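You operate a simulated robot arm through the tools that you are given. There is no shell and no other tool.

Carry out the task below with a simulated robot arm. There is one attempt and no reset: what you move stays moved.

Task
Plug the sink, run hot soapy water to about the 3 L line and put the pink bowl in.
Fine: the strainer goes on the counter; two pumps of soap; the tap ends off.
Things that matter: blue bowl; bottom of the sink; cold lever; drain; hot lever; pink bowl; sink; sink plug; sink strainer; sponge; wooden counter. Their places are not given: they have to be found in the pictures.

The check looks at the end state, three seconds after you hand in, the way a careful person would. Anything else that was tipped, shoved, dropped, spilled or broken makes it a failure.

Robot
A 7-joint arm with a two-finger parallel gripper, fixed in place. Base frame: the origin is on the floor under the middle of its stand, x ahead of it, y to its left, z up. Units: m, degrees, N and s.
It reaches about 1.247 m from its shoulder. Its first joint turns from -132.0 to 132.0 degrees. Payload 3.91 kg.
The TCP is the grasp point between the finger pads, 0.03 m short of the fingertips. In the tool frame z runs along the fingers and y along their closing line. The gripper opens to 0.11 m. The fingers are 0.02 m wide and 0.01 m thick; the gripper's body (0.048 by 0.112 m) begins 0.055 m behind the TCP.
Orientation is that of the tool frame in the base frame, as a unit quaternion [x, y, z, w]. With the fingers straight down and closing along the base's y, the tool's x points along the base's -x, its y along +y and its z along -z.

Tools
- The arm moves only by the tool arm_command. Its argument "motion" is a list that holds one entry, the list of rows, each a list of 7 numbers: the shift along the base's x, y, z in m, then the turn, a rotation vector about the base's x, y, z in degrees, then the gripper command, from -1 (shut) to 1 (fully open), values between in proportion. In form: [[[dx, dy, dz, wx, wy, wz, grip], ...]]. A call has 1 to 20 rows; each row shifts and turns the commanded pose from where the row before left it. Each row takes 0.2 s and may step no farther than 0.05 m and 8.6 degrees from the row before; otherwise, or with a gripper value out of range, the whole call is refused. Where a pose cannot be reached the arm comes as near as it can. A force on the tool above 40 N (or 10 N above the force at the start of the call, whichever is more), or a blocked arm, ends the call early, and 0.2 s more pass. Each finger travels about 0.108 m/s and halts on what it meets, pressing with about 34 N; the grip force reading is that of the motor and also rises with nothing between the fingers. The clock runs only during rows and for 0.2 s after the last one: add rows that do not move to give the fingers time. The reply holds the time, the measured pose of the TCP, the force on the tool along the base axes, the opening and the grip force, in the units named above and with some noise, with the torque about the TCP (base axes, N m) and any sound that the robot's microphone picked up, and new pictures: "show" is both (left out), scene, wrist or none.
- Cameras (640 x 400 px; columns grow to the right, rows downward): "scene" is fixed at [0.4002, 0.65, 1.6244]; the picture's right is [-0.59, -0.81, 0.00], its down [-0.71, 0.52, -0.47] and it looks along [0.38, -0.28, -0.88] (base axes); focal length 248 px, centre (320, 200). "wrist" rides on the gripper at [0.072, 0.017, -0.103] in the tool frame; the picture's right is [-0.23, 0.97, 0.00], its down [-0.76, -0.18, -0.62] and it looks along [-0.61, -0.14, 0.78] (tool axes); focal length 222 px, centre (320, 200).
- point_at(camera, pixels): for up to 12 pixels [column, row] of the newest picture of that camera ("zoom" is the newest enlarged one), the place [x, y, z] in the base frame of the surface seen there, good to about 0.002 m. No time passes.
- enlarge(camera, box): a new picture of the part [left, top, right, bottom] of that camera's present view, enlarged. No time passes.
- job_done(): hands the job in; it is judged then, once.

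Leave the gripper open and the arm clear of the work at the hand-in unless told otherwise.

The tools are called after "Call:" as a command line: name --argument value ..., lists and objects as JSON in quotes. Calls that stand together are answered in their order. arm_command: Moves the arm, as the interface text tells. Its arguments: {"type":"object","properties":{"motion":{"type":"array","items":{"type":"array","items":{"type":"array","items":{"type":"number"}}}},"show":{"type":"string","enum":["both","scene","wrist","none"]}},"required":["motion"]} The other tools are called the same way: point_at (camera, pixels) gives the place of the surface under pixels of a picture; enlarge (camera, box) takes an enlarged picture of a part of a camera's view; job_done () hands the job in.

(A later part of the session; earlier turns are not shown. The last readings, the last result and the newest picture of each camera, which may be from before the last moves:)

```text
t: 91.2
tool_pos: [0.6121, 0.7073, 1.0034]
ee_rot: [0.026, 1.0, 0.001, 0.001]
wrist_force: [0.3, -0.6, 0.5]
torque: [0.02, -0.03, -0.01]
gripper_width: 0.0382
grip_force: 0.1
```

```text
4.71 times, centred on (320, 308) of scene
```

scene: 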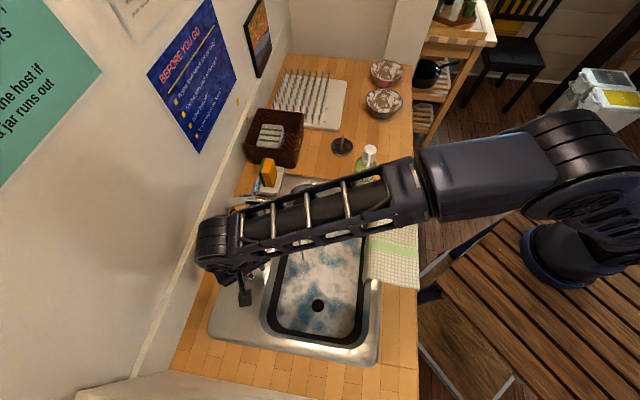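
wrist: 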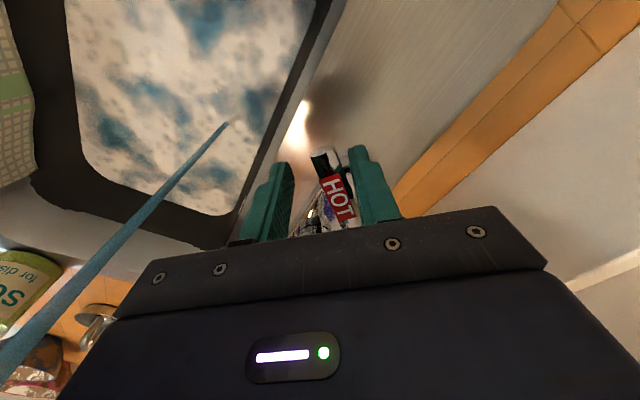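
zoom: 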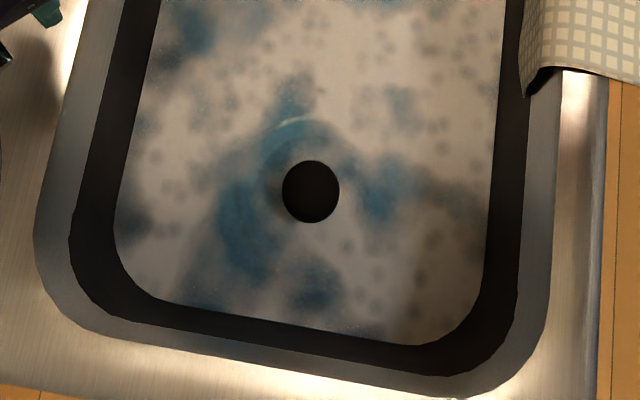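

No lower line is visible, so I'll go by the scale: 9 L is at 0.840 and the bottom at 0.759. I'll aim for a displayed surface of about 0.789 and hold about 8 s more before measuring.

Call:
arm_command --motion '[[[0, 0, 0, 0, 0, 0, -0.3], [0, 0, 0, 0, 0, 0, -0.3], [0, 0, 0, 0, 0, 0, -0.3], [0, 0, 0, 0, 0, 0, -0.3], [0, 0, 0, 0, 0, 0, -0.3], [0, 0, 0, 0, 0, 0, -0.3], [0, 0, 0, 0, 0, 0, -0.3], [0, 0, 0, 0, 0, 0, -0.3], [0, 0, 0, 0, 0, 0, -0.3], [0, 0, 0, 0, 0, 0, -0.3], [0, 0, 0, 0, 0, 0, -0.3], [0, 0, 0, 0, 0, 0, -0.3], [0, 0, 0, 0, 0, 0, -0.3], [0, 0, 0, 0, 0, 0, -0.3], [0, 0, 0, 0, 0, 0, -0.3], [0, 0, 0, 0, 0, 0, -0.3], [0, 0, 0, 0, 0, 0, -0.3], [0, 0, 0, 0, 0, 0, -0.3], [0, 0, 0, 0, 0, 0, -0.3]]]' --show "none"

Call:
arm_command --motion '[[[0, 0, 0, 0, 0, 0, -0.3], [0, 0, 0, 0, 0, 0, -0.3], [0, 0, 0, 0, 0, 0, -0.3], [0, 0, 0, 0, 0, 0, -0.3], [0, 0, 0, 0, 0, 0, -0.3], [0, 0, 0, 0, 0, 0, -0.3], [0, 0, 0, 0, 0, 0, -0.3], [0, 0, 0, 0, 0, 0, -0.3], [0, 0, 0, 0, 0, 0, -0.3], [0, 0, 0, 0, 0, 0, -0.3], [0, 0, 0, 0, 0, 0, -0.3], [0, 0, 0, 0, 0, 0, -0.3], [0, 0, 0, 0, 0, 0, -0.3], [0, 0, 0, 0, 0, 0, -0.3], [0, 0, 0, 0, 0, 0, -0.3], [0, 0, 0, 0, 0, 0, -0.3], [0, 0, 0, 0, 0, 0, -0.3], [0, 0, 0, 0, 0, 0, -0.3], [0, 0, 0, 0, 0, 0, -0.3]]]' --show "scene"

Call:
point_at --camera "scene" --pixels '[[330, 280], [300, 290], [340, 310], [318, 275], [345, 265], [335, 325], [305, 320], [295, 305], [350, 290], [340, 270]]'

```text
t: 95.2
tool_pos: [0.613, 0.7078, 1.0024]
ee_rot: [0.026, 1.0, 0.0, -0.001]
wrist_force: [-0.9, 0.5, 0.7]
torque: [-0.01, 0.04, -0.03]
gripper_width: 0.0385
grip_force: 0.1
```

```text
t: 99.2
tool_pos: [0.613, 0.7059, 1.0038]
ee_rot: [0.026, 1.0, 0.0, 0.0]
wrist_force: [0.7, 0.3, -0.6]
torque: [0.03, 0.0, -0.01]
gripper_width: 0.0385
grip_force: 0.1
```

scene: 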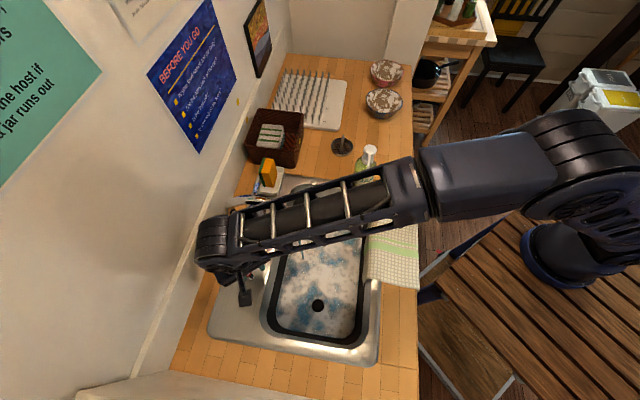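

```text
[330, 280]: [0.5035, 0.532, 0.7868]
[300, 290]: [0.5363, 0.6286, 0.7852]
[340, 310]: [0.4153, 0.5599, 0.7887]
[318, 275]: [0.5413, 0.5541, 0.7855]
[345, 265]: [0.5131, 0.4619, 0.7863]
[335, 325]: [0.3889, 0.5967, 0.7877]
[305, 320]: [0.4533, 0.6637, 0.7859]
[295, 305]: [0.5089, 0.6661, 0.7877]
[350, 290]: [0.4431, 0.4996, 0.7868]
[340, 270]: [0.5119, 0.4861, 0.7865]
```

The surface is at 0.7867, rising 0.8 mm/s. I'll hold 1.8 s more and then swing the lever back along its arc to closed, pressing it lightly against its stop.

Call:
arm_command --motion '[[[0, 0, 0, 0, 0, 0, -0.3], [0, 0, 0, 0, 0, 0, -0.3], [0, 0, 0, 0, 0, 0, -0.3], [0, 0, 0, 0, 0, 0, -0.3], [0, 0, 0, 0, 0, 0, -0.3], [0, 0, 0, 0, 0, 0, -0.3], [0, 0, 0, 0, 0, 0, -0.3], [0, 0, 0, 0, 0, 0, -0.3], [0, 0, 0, 0, 0, 0, -0.3], [0.0004, 0.014, 0, 0, 0, 0, -0.3], [0.0004, 0.0139, 0, 0, 0, 0, -0.3], [0.0018, 0.0097, 0, 0, 0, -7, -0.3], [0.0018, 0.0097, 0, 0, 0, -7, -0.3], [0.004, 0.0052, 0, 0, 0, -7, -0.3], [0.0041, 0.0051, 0, 0, 0, -7, -0.3], [0.0052, 0.004, 0, 0, 0, -7, -0.3], [0.0052, 0.004, 0, 0, 0, -7, -0.3], [0.0013, 0.0013, 0, 0, 0, 0, -0.3], [0.0013, 0.0013, 0, 0, 0, 0, -0.3], [0, 0, 0, 0, 0, 0, -0.3]]]'

Call:
enlarge --camera "wrist" --box '[200, 60, 420, 240]'

Call:
point_at --camera "scene" --pixels '[[330, 280], [300, 290], [340, 310], [318, 290], [345, 275], [335, 325], [305, 320], [295, 305], [350, 290], [340, 280]]'

```text
t: 103.4
tool_pos: [0.636, 0.7741, 1.0036]
ee_rot: [0.383, 0.924, 0.0, 0.0]
wrist_force: [-10.9, -9.2, 4.8]
torque: [-0.17, 0.02, -0.14]
gripper_width: 0.0458
grip_force: 7.5
```

scene: 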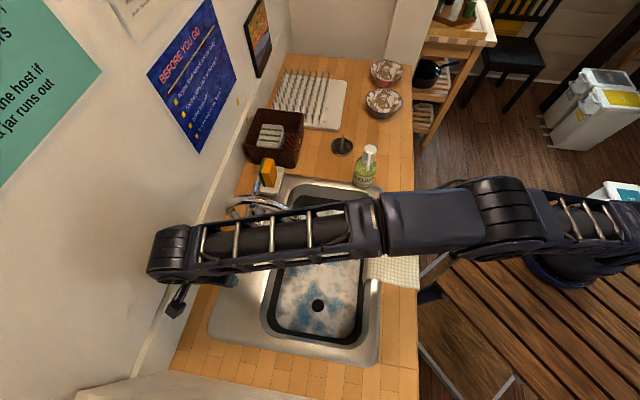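
wrist: 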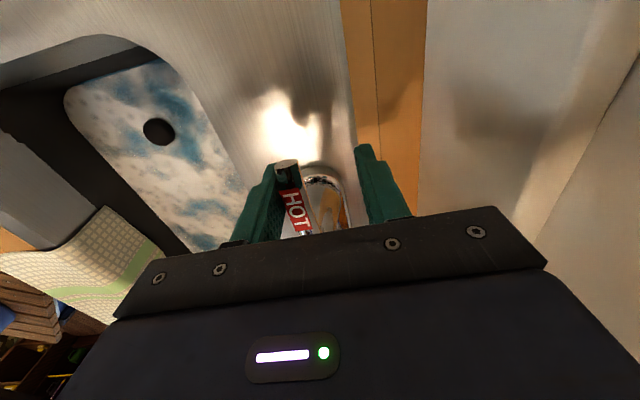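

```text
2.22 times, centred on (310, 150) of wrist
```

zoom: 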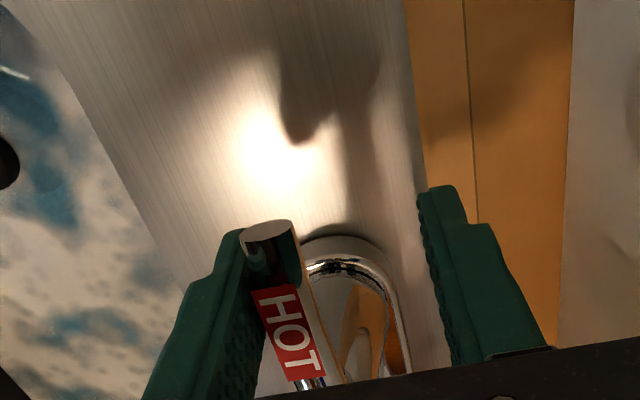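

```text
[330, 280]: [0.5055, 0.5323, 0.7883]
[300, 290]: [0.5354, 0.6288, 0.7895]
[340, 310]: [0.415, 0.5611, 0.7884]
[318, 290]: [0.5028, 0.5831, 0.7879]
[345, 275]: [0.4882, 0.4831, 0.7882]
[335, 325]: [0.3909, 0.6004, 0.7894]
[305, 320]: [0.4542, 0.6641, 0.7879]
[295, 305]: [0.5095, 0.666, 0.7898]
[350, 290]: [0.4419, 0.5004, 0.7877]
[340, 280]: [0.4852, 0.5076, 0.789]
```

The lever is against its stop with about 14 N on the front finger, and the surface is at 0.7886. I'll centre the fingers off the lever, lift straight up, and check that the stream has stopped.

Call:
arm_command --motion '[[[-0.005, -0.005, 0, 0, 0, 0, -0.3], [-0.004, -0.004, 0, 0, 0, 0, -0.3], [0, 0, 0, 0, 0, 0, -0.3], [0, 0, 0.01, 0, 0, 0, -0.3], [0, 0, 0.03, 0, 0, 0, -0.3], [0, 0, 0.04, 0, 0, 0, -0.3], [0, 0, 0.04, 0, 0, 0, -0.3], [0, 0, 0, 0, 0, 0, -0.3]]]'

Call:
enlarge --camera "wrist" --box '[200, 40, 420, 240]'

```text
t: 105.2
tool_pos: [0.6295, 0.7666, 1.125]
ee_rot: [0.383, 0.924, 0.001, -0.001]
wrist_force: [-0.4, 0.4, 0.0]
torque: [-0.01, 0.02, 0.01]
gripper_width: 0.0386
grip_force: 0.0
```

scene: 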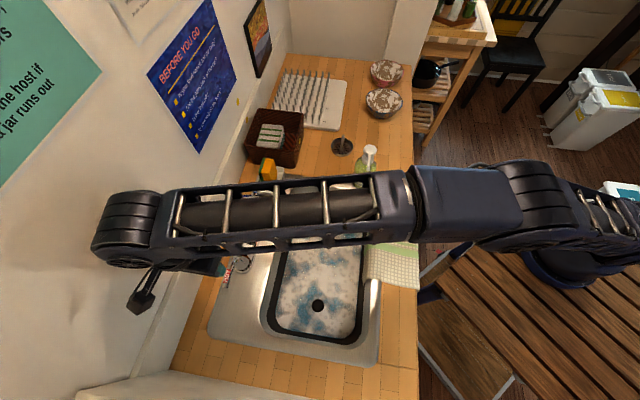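
wrist: 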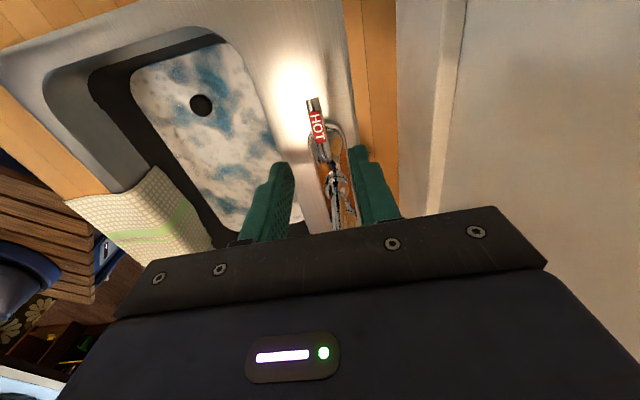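

```text
2.00 times, centred on (310, 140) of wrist
```

zoom: 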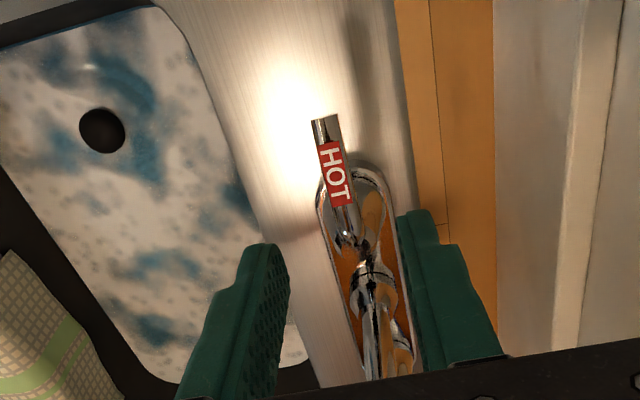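

The lever is back in its closed position. I'll retreat toward the front, clear of the tap, and look at the spout and the sink from the scene camera.

Call:
arm_command --motion '[[[-0.0291, -0.0286, 0, 0, 0, 0, -0.3], [-0.0291, -0.0286, 0, 0, 0, 0, -0.3], [-0.0291, -0.0286, 0.01, 0, 0, 0, -0.3], [-0.0291, -0.0286, 0.01, 0, 0, 0, -0.3], [-0.0291, -0.0286, 0.02, 0, 0, 0, -0.3], [-0.0291, -0.0286, 0.02, 0, 0, 0, -0.3], [-0.0291, -0.0286, 0.02, 0, 0, 0, -0.3], [-0.0291, -0.0286, 0.03, 0, 0, 0, -0.3], [-0.0291, -0.0286, 0.03, 0, 0, 0, -0.3], [0.02, -0.04, 0, 0, 0, 0, -0.3], [0.02, -0.04, 0, 0, 0, 0, -0.3], [0.02, -0.04, 0, 0, 0, 0, -0.3], [0.02, -0.04, 0, 0, 0, 0, -0.3], [0.02, -0.04, 0, 0, 0, 0, -0.3], [0.02, -0.04, 0, 0, 0, 0, -0.3], [0.02, -0.04, 0, 0, 0, 0, -0.3]]]'

Call:
enlarge --camera "scene" --box '[215, 180, 375, 350]'

Call:
point_at --camera "scene" --pixels '[[330, 280], [300, 290], [340, 310], [318, 290], [345, 275], [335, 325], [305, 320], [330, 240], [350, 220], [340, 250]]'

```text
refused: row 8 steps farther than a row can; nothing moved
```

```text
2.35 times, centred on (295, 265) of scene
```

zoom: 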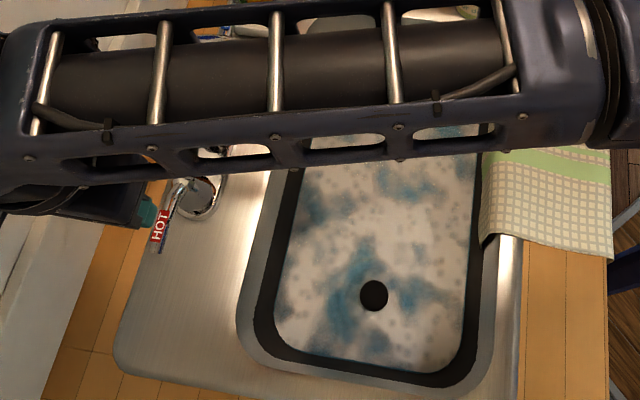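

```text
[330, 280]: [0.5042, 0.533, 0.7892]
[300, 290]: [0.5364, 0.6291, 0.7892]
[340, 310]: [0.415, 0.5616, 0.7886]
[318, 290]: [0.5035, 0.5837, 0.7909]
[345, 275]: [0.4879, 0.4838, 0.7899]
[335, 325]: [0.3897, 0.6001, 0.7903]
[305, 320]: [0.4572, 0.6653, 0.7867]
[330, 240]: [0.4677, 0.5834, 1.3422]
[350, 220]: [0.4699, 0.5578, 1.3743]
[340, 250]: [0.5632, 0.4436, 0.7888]
```

One row was too long, so nothing moved. The surface reads about 0.789. Same retreat again with shorter steps.

Call:
arm_command --motion '[[[-0.0291, -0.0286, 0, 0, 0, 0, -0.3], [-0.0291, -0.0286, 0, 0, 0, 0, -0.3], [-0.0291, -0.0286, 0.01, 0, 0, 0, -0.3], [-0.0291, -0.0286, 0.01, 0, 0, 0, -0.3], [-0.0291, -0.0286, 0.02, 0, 0, 0, -0.3], [-0.0291, -0.0286, 0.02, 0, 0, 0, -0.3], [-0.0291, -0.0286, 0.02, 0, 0, 0, -0.3], [-0.0291, -0.0286, 0.02, 0, 0, 0, -0.3], [-0.0291, -0.0286, 0.02, 0, 0, 0, -0.3], [0.02, -0.04, 0, 0, 0, 0, -0.3], [0.02, -0.04, 0, 0, 0, 0, -0.3], [0.02, -0.04, 0, 0, 0, 0, -0.3], [0.02, -0.04, 0, 0, 0, 0, -0.3], [0.02, -0.04, 0, 0, 0, 0, -0.3], [0.02, -0.04, 0, 0, 0, 0, -0.3], [0.02, -0.04, 0, 0, 0, 0, -0.3]]]'

Call:
enlarge --camera "scene" --box '[215, 180, 375, 350]'

Call:
point_at --camera "scene" --pixels '[[330, 280], [300, 290], [340, 310], [318, 290], [345, 275], [335, 325], [305, 320], [330, 240], [350, 220], [340, 250]]'

```text
t: 108.6
tool_pos: [0.5073, 0.227, 1.2443]
ee_rot: [0.382, 0.924, 0.0, 0.0]
wrist_force: [-0.3, 0.3, -0.4]
torque: [-0.02, 0.0, -0.01]
gripper_width: 0.0387
grip_force: 0.1
```

scene: 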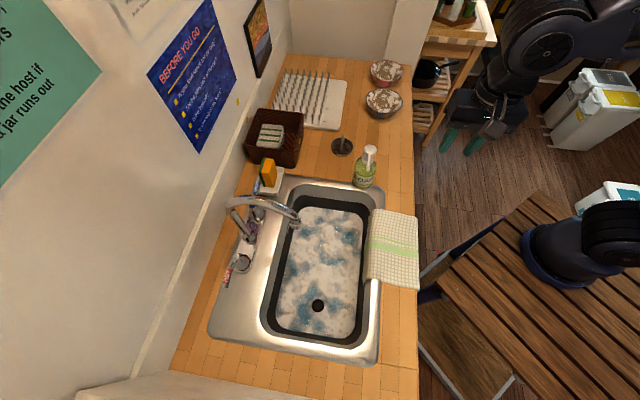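
wrist: 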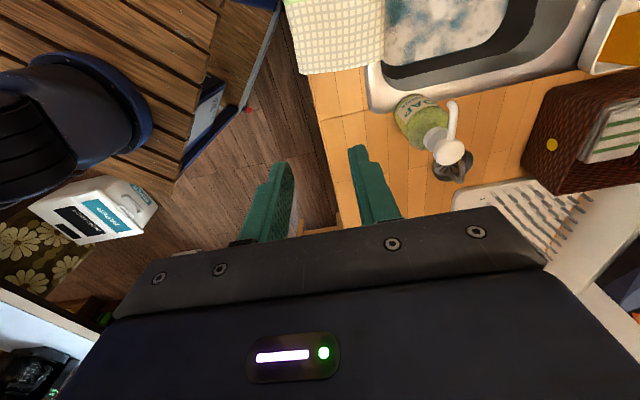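

```text
2.35 times, centred on (295, 265) of scene
```

zoom: 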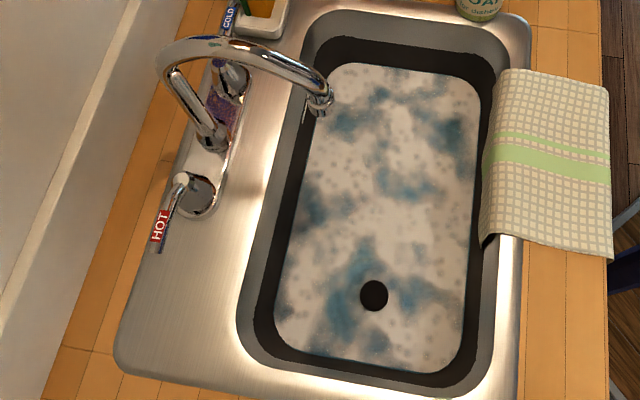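

```text
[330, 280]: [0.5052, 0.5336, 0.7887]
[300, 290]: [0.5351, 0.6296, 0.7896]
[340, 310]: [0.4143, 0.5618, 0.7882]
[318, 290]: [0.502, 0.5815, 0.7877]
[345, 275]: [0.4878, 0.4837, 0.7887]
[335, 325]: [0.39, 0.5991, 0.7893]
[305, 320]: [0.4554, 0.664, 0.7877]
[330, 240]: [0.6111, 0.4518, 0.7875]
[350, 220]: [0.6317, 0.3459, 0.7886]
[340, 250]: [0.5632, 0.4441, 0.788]
```

The stream has stopped, the lever is closed and the surface holds steady at 0.788. I'll look at the back wall once more from here for a lower line, and study the two bowls.

Call:
enlarge --camera "scene" --box '[265, 195, 315, 260]'

Call:
enlarge --camera "scene" --box '[350, 50, 420, 125]'

Call:
point_at --camera "zoom" --pixels '[[290, 100], [233, 75], [415, 90], [325, 50], [330, 145], [340, 95], [240, 230], [415, 240], [320, 195], [330, 305], [320, 170], [330, 250]]'

```text
6.15 times, centred on (290, 228) of scene
```

zoom: 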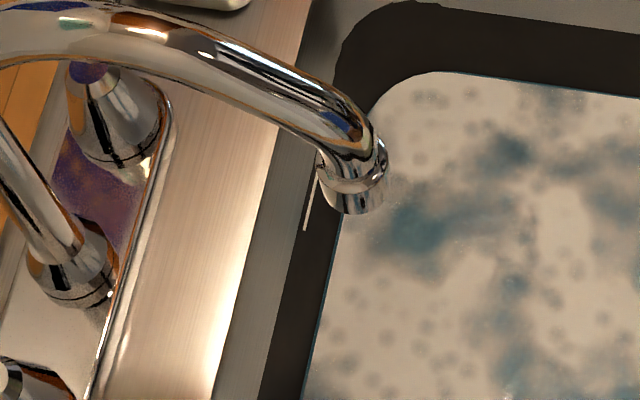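

```text
5.33 times, centred on (385, 88) of scene
```

zoom: 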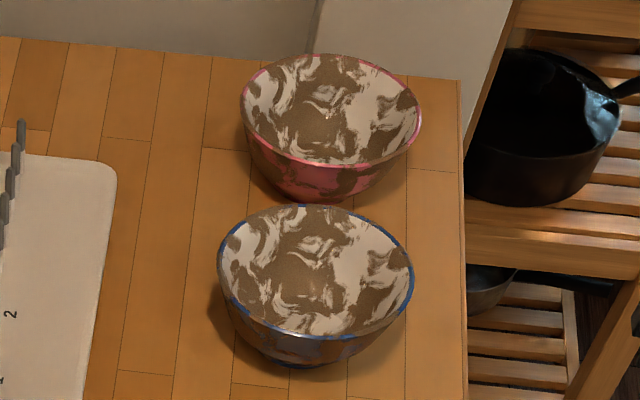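

```text
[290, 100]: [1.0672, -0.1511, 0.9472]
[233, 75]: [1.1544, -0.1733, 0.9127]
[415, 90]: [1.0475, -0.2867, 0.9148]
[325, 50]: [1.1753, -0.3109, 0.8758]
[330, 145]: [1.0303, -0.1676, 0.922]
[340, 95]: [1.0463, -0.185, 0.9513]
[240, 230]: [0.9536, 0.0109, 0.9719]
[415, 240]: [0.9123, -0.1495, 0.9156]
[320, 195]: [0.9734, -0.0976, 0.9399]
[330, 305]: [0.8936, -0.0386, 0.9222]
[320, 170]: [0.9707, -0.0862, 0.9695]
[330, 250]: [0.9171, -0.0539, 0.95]
```

No lower line is to be seen. I'll zoom on the pink bowl to get its rim precisely, then the blue bowl's.

Call:
enlarge --camera "scene" --box '[366, 55, 406, 92]'

Call:
point_at --camera "zoom" --pixels '[[148, 130], [150, 110], [200, 55], [320, 30], [440, 65], [492, 140], [490, 170], [430, 220], [330, 240], [220, 200], [165, 165], [300, 320]]'

Call:
enlarge --camera "scene" --box '[362, 84, 406, 122]'

```text
10.81 times, centred on (386, 74) of scene
```

zoom: 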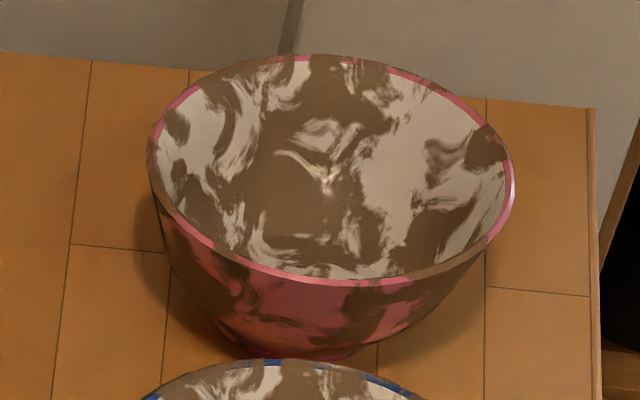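

```text
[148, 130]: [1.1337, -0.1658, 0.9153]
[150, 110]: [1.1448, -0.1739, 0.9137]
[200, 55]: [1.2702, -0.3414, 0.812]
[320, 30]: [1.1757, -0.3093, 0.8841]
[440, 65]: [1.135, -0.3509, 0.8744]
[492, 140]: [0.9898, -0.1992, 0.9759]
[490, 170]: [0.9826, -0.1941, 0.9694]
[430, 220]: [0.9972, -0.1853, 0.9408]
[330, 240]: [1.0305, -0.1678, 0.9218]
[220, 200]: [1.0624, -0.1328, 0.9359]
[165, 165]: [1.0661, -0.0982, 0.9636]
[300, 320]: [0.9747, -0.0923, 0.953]
```

```text
10.53 times, centred on (384, 103) of scene
```

zoom: 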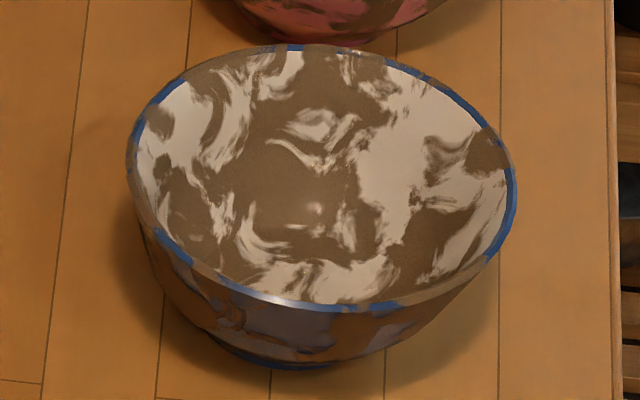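

Call:
point_at --camera "zoom" --pixels '[[131, 160], [514, 185], [300, 49], [430, 80], [200, 68], [290, 302], [400, 298], [170, 240], [470, 262], [490, 125], [150, 110], [320, 200]]'

Call:
enlarge --camera "scene" --box '[366, 55, 406, 92]'

Call:
point_at --camera "zoom" --pixels '[[153, 165], [512, 190], [310, 58], [420, 80], [220, 78], [300, 278], [400, 280], [190, 228], [470, 252], [485, 125], [165, 115], [325, 170]]'

```text
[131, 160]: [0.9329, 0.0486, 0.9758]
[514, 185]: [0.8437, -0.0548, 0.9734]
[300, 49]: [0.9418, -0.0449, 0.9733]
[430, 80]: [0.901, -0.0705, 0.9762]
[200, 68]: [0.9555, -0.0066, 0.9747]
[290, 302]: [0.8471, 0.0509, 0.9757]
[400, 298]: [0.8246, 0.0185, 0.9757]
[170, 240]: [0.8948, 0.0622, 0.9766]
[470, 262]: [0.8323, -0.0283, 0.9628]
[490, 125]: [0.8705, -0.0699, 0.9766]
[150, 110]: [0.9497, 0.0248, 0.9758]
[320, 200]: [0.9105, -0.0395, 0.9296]
```

```text
10.81 times, centred on (386, 74) of scene
```

zoom: 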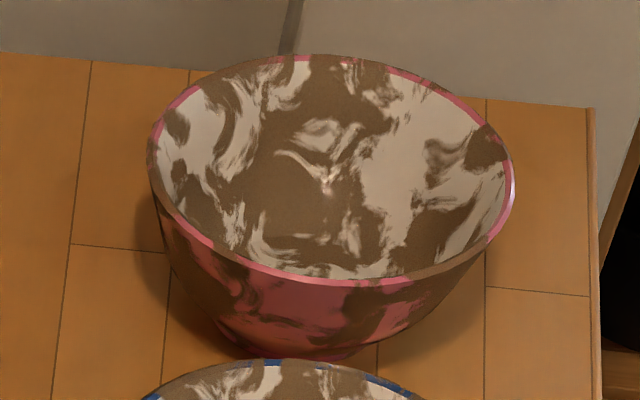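

```text
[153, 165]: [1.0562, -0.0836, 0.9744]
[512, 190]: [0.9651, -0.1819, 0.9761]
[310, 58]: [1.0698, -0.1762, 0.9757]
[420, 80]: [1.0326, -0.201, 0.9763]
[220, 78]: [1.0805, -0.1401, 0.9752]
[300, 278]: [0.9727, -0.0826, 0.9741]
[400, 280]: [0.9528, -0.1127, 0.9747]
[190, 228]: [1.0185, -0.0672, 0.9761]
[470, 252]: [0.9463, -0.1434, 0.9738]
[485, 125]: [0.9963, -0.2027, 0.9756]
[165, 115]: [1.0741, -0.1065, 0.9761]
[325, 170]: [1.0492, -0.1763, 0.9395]
```

Pink bowl: rim centre (1.0135, -0.136), radius 0.068, rim height 0.975; the blue bowl is 0.18 m away at (0.888, -0.004). I'll grasp the pink bowl's front rim with the hand leaning 20° toward me, so the fingers lie along its sloped wall. First I'll measure the towel inside the basin, because it limits where the hand can go in the sink.

Call:
enlarge --camera "scene" --box '[345, 195, 425, 300]'

Call:
point_at --camera "scene" --pixels '[[371, 212], [369, 225], [368, 240], [367, 255], [366, 270], [368, 280], [375, 215], [374, 250], [372, 275], [380, 210], [380, 280], [364, 250]]'

```text
3.81 times, centred on (385, 248) of scene
```

zoom: 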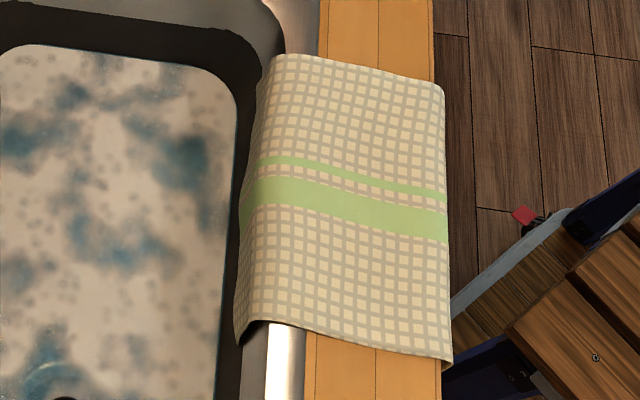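

```text
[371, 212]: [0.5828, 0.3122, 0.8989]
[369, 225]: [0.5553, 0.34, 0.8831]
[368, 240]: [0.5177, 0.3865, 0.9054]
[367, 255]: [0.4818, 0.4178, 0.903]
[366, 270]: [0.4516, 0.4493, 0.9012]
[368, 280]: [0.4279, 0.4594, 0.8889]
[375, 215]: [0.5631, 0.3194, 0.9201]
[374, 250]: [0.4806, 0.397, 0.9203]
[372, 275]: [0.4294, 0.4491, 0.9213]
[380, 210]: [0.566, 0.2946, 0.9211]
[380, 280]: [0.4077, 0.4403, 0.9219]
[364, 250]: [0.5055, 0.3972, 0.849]
```

The towel's inner face is at u≈0.64 from v=-0.19 to 0.02, so I'll set the bowl down toward the back of the basin. Now I'll move to the pre-grasp point in front of and above the pink bowl, leaning the hand 20° on the way.

Call:
arm_command --motion '[[[0.0269, -0.0274, 0, 0.884, -0.884, 0, -0.18], [0.0269, -0.0274, 0, 0.884, -0.884, 0, -0.18], [0.0269, -0.0274, 0, 0.884, -0.884, 0, -0.18], [0.0269, -0.0274, 0, 0.884, -0.884, 0, -0.18], [0.0269, -0.0274, -0.005, 0.884, -0.884, 0, -0.18], [0.0269, -0.0274, -0.005, 0.884, -0.884, 0, -0.18], [0.0269, -0.0274, -0.01, 0.884, -0.884, 0, -0.18], [0.0269, -0.0274, -0.01, 0.884, -0.884, 0, -0.18], [0.0269, -0.0274, -0.01, 0.884, -0.884, 0, -0.18], [0.0269, -0.0274, -0.01, 0.884, -0.884, 0, -0.18], [0.0269, -0.0274, -0.015, 0.884, -0.884, 0, -0.18], [0.0269, -0.0274, -0.015, 0.884, -0.884, 0, -0.18], [0.0269, -0.0274, -0.015, 0.884, -0.884, 0, -0.18], [0.0269, -0.0274, -0.015, 0.884, -0.884, 0, -0.18], [0.0269, -0.0274, -0.015, 0.884, -0.884, 0, -0.18], [0.0269, -0.0274, -0.015, 0.884, -0.884, 0, -0.18], [0, 0, 0, 0, 0, 0, -0.18]]]'

Call:
enlarge --camera "scene" --box '[340, 30, 440, 130]'

```text
t: 112.2
tool_pos: [0.9386, -0.2101, 1.1055]
ee_rot: [0.377, 0.91, 0.16, 0.065]
wrist_force: [-0.6, 0.1, 0.0]
torque: [-0.01, -0.01, -0.01]
gripper_width: 0.0448
grip_force: 0.0
```

scene: 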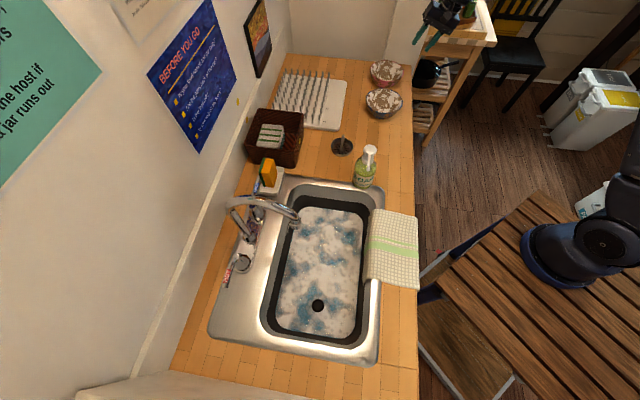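
wrist: 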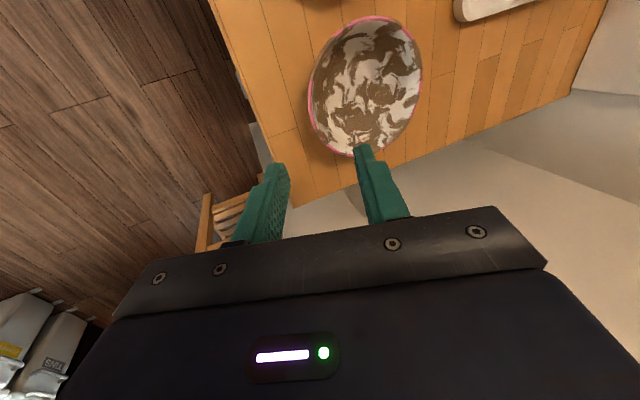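

```text
4.00 times, centred on (390, 80) of scene
```

zoom: 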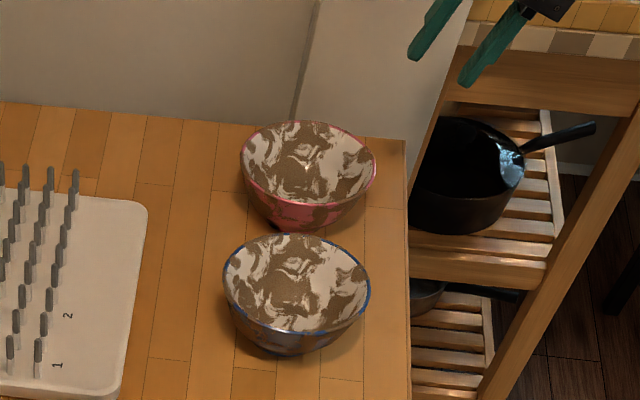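

There's a wooden shelf unit close to the counter's corner by the bowls, with a pot and a tray on top. I'll measure how near it is to the hand and arm before moving further.

Call:
point_at --camera "scene" --pixels '[[430, 45], [470, 45], [490, 40], [440, 15], [480, 15], [425, 70], [450, 65], [460, 110], [425, 120], [415, 45], [455, 8], [495, 45]]'

Call:
point_at --camera "wrist" --pixels '[[210, 220], [230, 200], [325, 17], [365, 17], [405, 30], [421, 75], [395, 140], [345, 152], [315, 120], [310, 80], [350, 20], [370, 85]]'

Call:
enlarge --camera "scene" --box '[390, 0, 520, 150]'

```text
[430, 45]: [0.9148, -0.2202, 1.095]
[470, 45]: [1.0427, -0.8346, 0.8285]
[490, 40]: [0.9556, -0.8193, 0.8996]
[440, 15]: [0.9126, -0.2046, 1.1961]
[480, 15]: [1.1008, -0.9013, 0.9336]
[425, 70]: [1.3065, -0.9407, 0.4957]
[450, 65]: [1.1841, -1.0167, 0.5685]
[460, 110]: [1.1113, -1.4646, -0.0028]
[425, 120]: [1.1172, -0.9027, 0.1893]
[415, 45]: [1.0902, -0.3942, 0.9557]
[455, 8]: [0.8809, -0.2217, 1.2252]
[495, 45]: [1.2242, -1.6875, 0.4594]
```

```text
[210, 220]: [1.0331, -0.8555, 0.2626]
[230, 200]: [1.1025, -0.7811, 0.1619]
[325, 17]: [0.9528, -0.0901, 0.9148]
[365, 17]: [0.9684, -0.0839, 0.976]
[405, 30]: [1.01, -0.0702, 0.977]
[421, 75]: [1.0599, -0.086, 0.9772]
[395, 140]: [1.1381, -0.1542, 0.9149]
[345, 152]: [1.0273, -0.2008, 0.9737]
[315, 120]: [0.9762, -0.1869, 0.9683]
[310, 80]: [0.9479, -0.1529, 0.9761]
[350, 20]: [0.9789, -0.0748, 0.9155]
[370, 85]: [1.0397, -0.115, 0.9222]
```

```text
2.67 times, centred on (455, 75) of scene
```

zoom: 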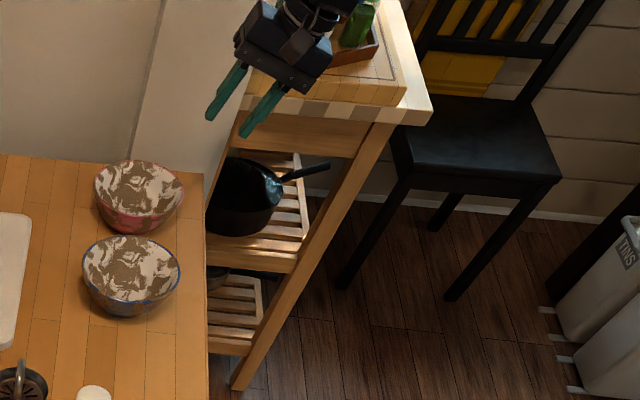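

The shelf is more than 0.5 m from the hand, and the pillar behind the counter's end is 0.24 m away. The rim fit is confirmed. I'll come in halfway along the slope and check the alignment.

Call:
arm_command --motion '[[[0.0035, 0.0035, -0.0233, 0, 0, 0, -0.18], [0.0047, 0.0045, -0.0233, 0, 0, 0, -0.18], [0.0047, 0.0045, -0.0233, 0, 0, 0, -0.18], [0, 0, 0, 0, 0, 0, -0.18]]]'

Call:
enlarge --camera "wrist" --box '[220, 0, 460, 220]'

Call:
enlarge --camera "scene" --box '[350, 30, 440, 125]'

```text
t: 113.2
tool_pos: [0.9513, -0.1988, 1.0336]
ee_rot: [0.376, 0.91, 0.16, 0.066]
wrist_force: [-0.1, -0.3, -0.3]
torque: [0.02, 0.0, -0.02]
gripper_width: 0.0449
grip_force: 0.1
```

scene: 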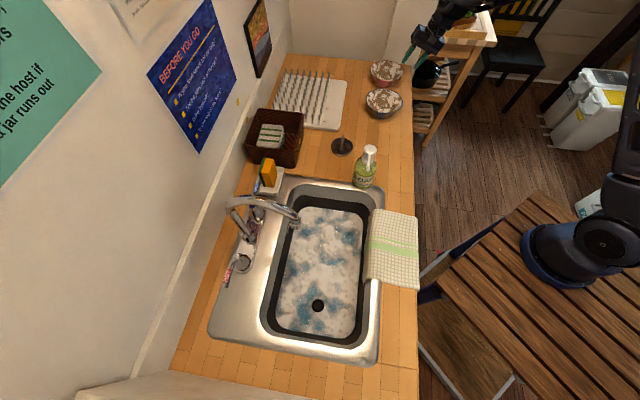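
wrist: 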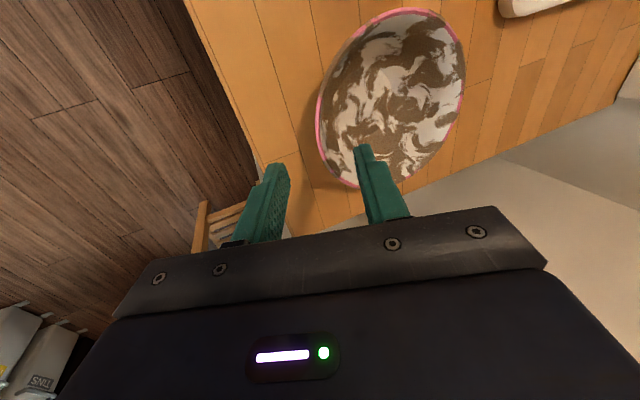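

```text
1.82 times, centred on (340, 110) of wrist
```

zoom: 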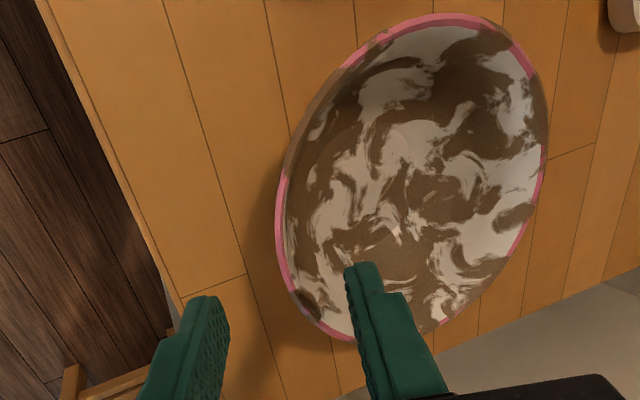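

```text
4.21 times, centred on (395, 78) of scene
```

zoom: 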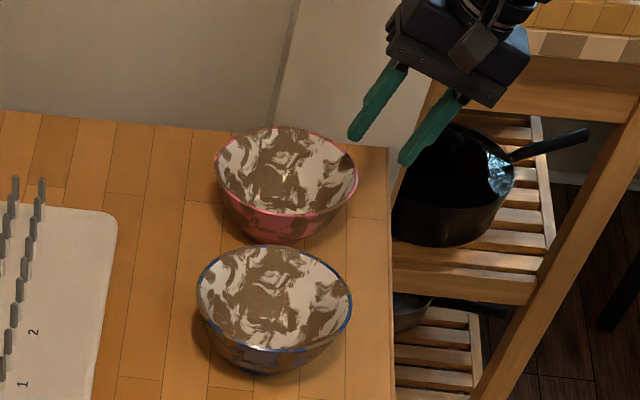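

The inner finger is set to go inside the rim and the outer one outside. I'll move on to the grasp depth at z 0.967.

Call:
arm_command --motion '[[[0.005, 0.0052, -0.0222, 0, 0, 0, -0.18], [0.005, 0.0052, -0.0222, 0, 0, 0, -0.18], [0.005, 0.0052, -0.0222, 0, 0, 0, -0.18], [0, 0, 0, 0, 0, 0, -0.18]]]'

Call:
enlarge --camera "wrist" --box '[220, 0, 460, 220]'

Call:
enlarge --camera "scene" --box '[355, 40, 430, 125]'

```text
t: 114.2
tool_pos: [0.9668, -0.1816, 0.9654]
ee_rot: [0.377, 0.91, 0.159, 0.066]
wrist_force: [-0.6, 1.0, 0.0]
torque: [0.03, 0.01, -0.01]
gripper_width: 0.0449
grip_force: 0.0
```

scene: 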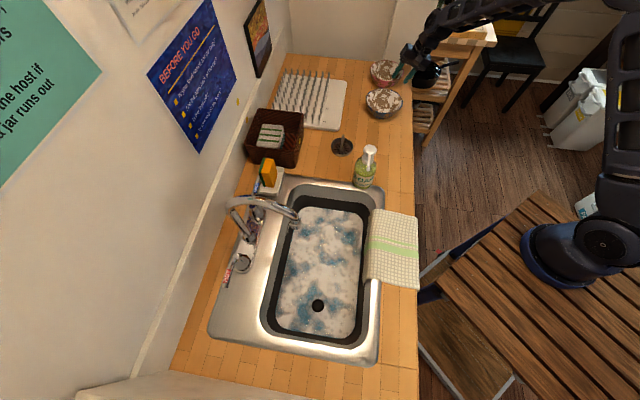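
wrist: 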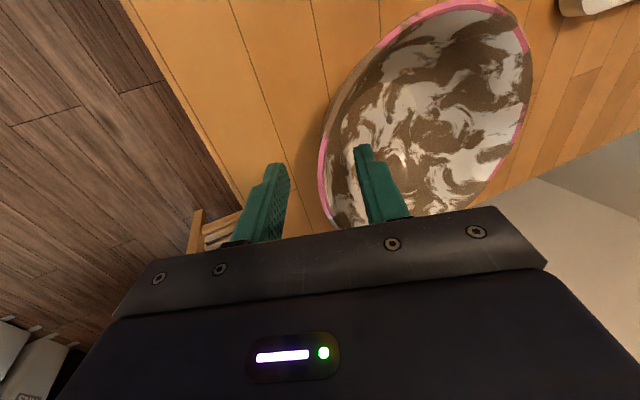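

```text
1.82 times, centred on (340, 110) of wrist
```

zoom: 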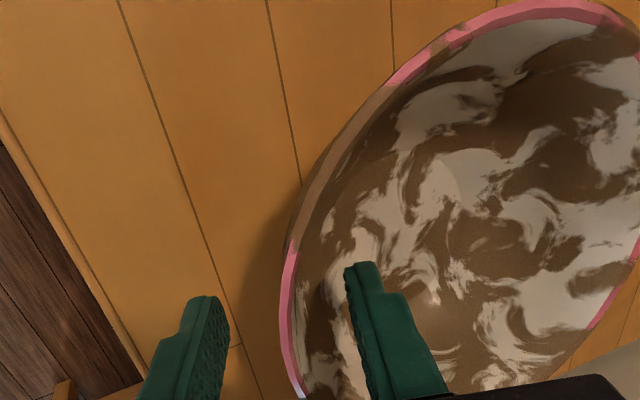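

```text
4.71 times, centred on (392, 82) of scene
```

zoom: 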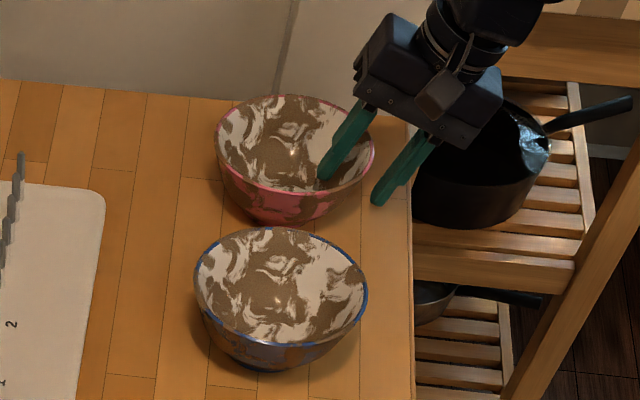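

One finger is inside the bowl and one outside, neither touching. Closing slowly on the rim.

Call:
arm_command --motion '[[[0, 0, 0, 0, 0, 0, -0.4], [0, 0, 0, 0, 0, 0, -0.6], [0, 0, 0, 0, 0, 0, -0.75], [0, 0, 0, 0, 0, 0, -0.9], [0, 0, 0, 0, 0, 0, -1], [0, 0, 0, 0, 0, 0, -1]]]'

Call:
enlarge --camera "scene" --box '[355, 40, 430, 125]'

```text
t: 115.6
tool_pos: [0.967, -0.1816, 0.9676]
ee_rot: [0.376, 0.91, 0.16, 0.068]
wrist_force: [4.7, 5.7, 12.8]
torque: [1.09, -1.18, 0.16]
gripper_width: 0.0116
grip_force: 34.3
```

scene: 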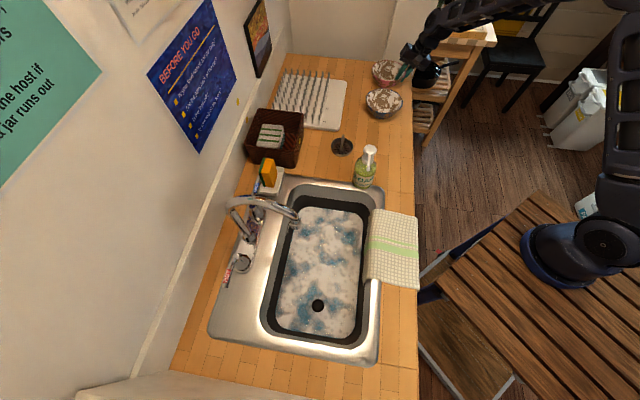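
wrist: 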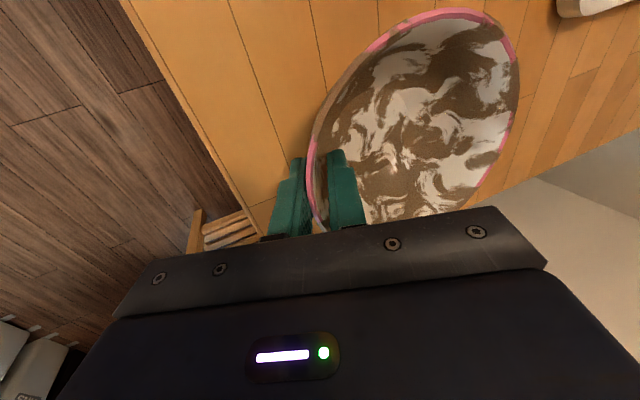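

```text
4.71 times, centred on (392, 82) of scene
```

zoom: 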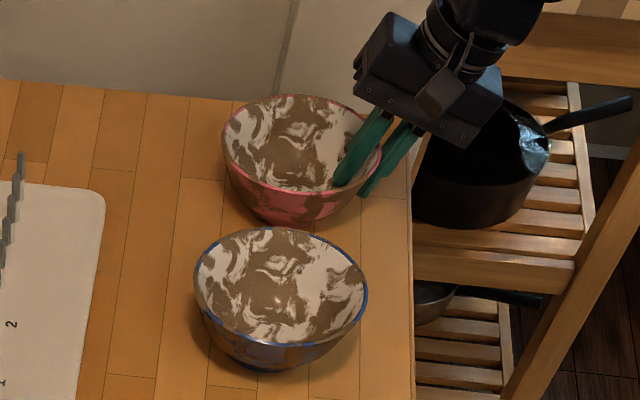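

The rim is gripped, 11.6 mm between the pads, and the bowl slid a few millimetres toward the front. I'll lift slowly and watch how it hangs.

Call:
arm_command --motion '[[[0, 0, 0.005, 0, 0, 0, -1], [0, 0, 0.01, 0, 0, 0, -1], [0, 0, 0.01, 0, 0, 0, -1], [0, 0, 0.01, 0, 0, 0, -1], [0, 0, 0, 0, 0, 0, -1]]]'

Call:
enlarge --camera "scene" --box '[355, 30, 430, 125]'

```text
t: 116.8
tool_pos: [0.9654, -0.1827, 1.0029]
ee_rot: [0.376, 0.91, 0.16, 0.066]
wrist_force: [0.4, 1.1, -3.0]
torque: [-0.12, 0.09, -0.02]
gripper_width: 0.0101
grip_force: 33.8
```

scene: 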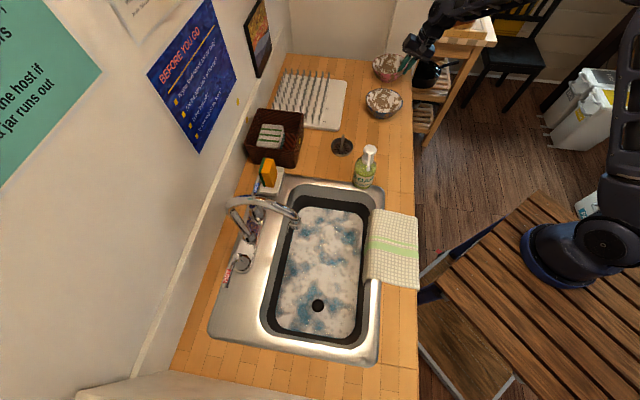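
wrist: 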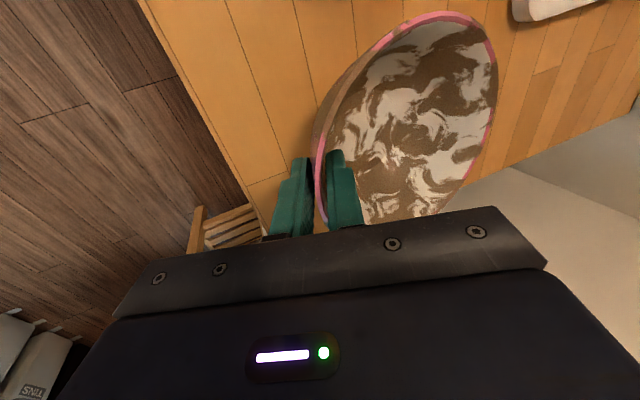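

```text
4.21 times, centred on (392, 78) of scene
```

zoom: 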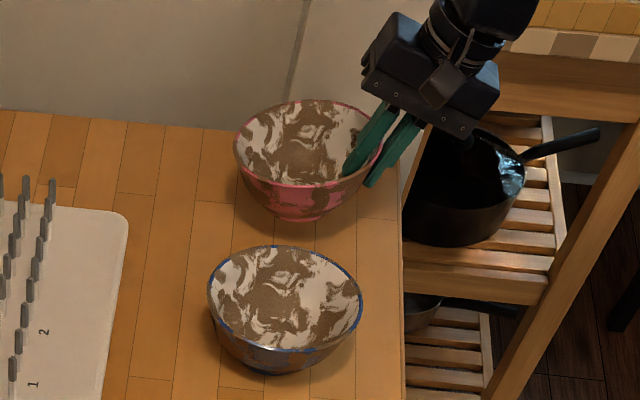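

The bowl is lifted and held, weighing about 3 N. I'll measure how far it tilts in the grip.

Call:
point_at --camera "zoom" --pixels '[[235, 155], [245, 175], [240, 130], [270, 110], [310, 101], [350, 108], [300, 186], [340, 180], [378, 145], [300, 218], [280, 205]]'

Call:
point_at --camera "wrist" --pixels '[[430, 15], [470, 20], [490, 45], [496, 80], [485, 130], [470, 165], [400, 30], [350, 80], [320, 150], [450, 205]]'

```text
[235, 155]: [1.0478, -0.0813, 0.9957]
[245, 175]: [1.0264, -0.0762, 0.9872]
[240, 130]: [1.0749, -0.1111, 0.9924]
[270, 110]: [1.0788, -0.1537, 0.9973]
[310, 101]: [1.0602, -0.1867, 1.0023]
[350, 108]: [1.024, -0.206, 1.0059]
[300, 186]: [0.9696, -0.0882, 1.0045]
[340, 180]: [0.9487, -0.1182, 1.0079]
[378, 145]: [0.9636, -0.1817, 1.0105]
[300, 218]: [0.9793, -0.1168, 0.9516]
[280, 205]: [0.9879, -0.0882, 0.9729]
```

```text
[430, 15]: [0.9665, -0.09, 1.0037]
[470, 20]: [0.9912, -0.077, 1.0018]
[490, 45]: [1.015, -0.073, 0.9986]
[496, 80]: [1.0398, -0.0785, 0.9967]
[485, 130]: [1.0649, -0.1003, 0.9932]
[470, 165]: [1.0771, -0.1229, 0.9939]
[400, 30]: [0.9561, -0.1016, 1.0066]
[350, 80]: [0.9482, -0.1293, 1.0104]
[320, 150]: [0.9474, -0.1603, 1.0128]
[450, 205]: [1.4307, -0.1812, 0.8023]
```

The bowl tilts only about 8°, far side lower. I'll raise it and carry it toward the sink, climbing to z 1.22 so it passes well over the blue bowl and the soap bottle. First part now.

Call:
arm_command --motion '[[[0, 0, 0.03, 0, 0, 0, -1], [0, 0, 0.038, 0, 0, 0, -1], [0, 0, 0.04, 0, 0, 0, -1], [-0.0199, 0.0352, 0.01375, 0, 0, 0, -1], [-0.0199, 0.0352, 0.01375, 0, 0, 0, -1], [-0.0199, 0.0352, 0.01375, 0, 0, 0, -1], [-0.0199, 0.0352, 0.01375, 0, 0, 0, -1], [-0.0199, 0.0352, 0.01375, 0, 0, 0, -1], [-0.0199, 0.0352, 0.01375, 0, 0, 0, -1], [-0.0199, 0.0352, 0.01375, 0, 0, 0, -1], [-0.0199, 0.0352, 0.01375, 0, 0, 0, -1]]]'

```text
t: 119.2
tool_pos: [0.8067, 0.0983, 1.2175]
ee_rot: [0.377, 0.91, 0.159, 0.066]
wrist_force: [0.6, -0.9, -2.5]
torque: [-0.04, 0.16, 0.02]
gripper_width: 0.0098
grip_force: 34.2
```

scene: 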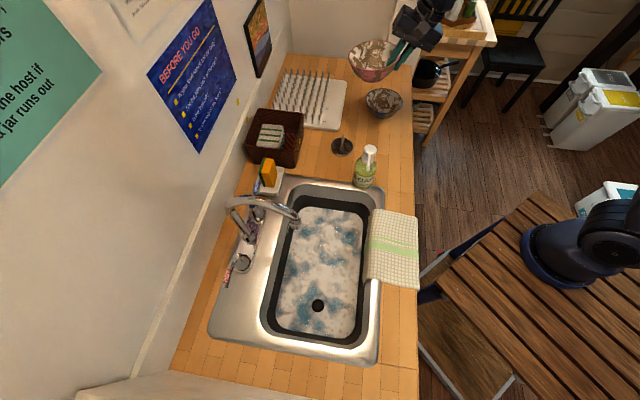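
wrist: 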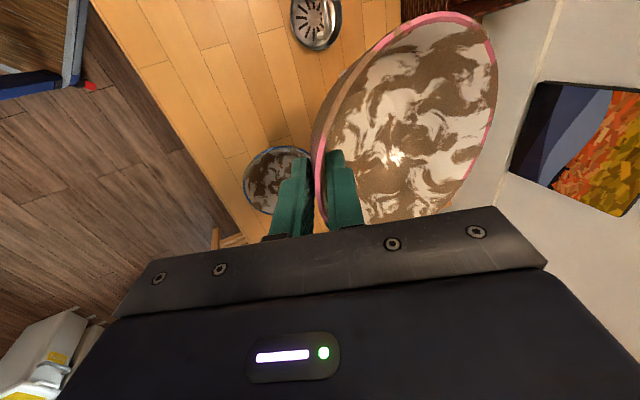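

The grip is steady and the blue bowl is untouched. I'll carry on to above the drop spot in the sink, TCP (0.628, 0.416).

Call:
arm_command --motion '[[[-0.0199, 0.03526, 0, 0, 0, 0, -1], [-0.0199, 0.03526, 0, 0, 0, 0, -1], [-0.0199, 0.03526, 0, 0, 0, 0, -1], [-0.0199, 0.03526, 0, 0, 0, 0, -1], [-0.0199, 0.03526, 0, 0, 0, 0, -1], [-0.0199, 0.03526, 0, 0, 0, 0, -1], [-0.0199, 0.03526, 0, 0, 0, 0, -1], [-0.0199, 0.03526, 0, 0, 0, 0, -1], [-0.0199, 0.03526, 0, 0, 0, 0, -1], [0, 0, 0, 0, 0, 0, -1]]]'

Call:
enlarge --camera "scene" --box '[220, 120, 420, 280]'

```text
t: 121.4
tool_pos: [0.6273, 0.4164, 1.2212]
ee_rot: [0.377, 0.91, 0.159, 0.066]
wrist_force: [-0.8, -0.1, -3.2]
torque: [-0.1, 0.14, 0.0]
gripper_width: 0.0101
grip_force: 34.1
```

scene: 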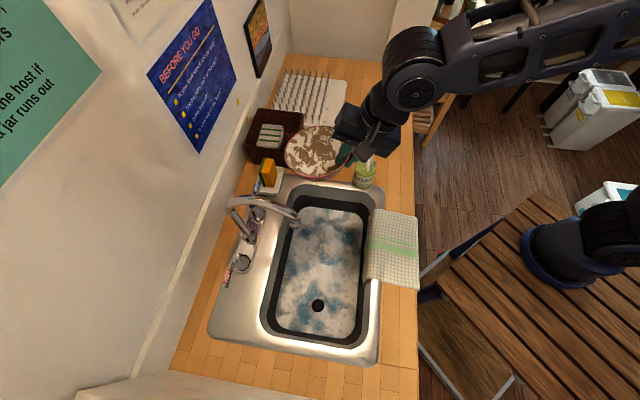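
wrist: 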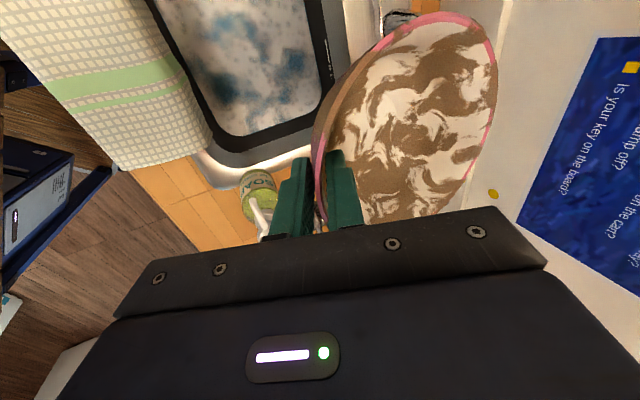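

```text
2.50 times, centred on (320, 200) of scene
```

zoom: 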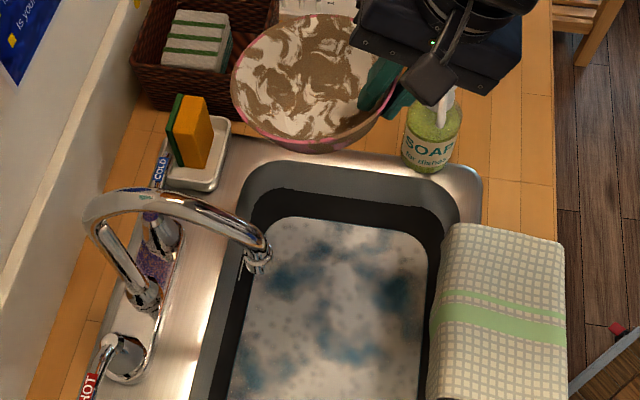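

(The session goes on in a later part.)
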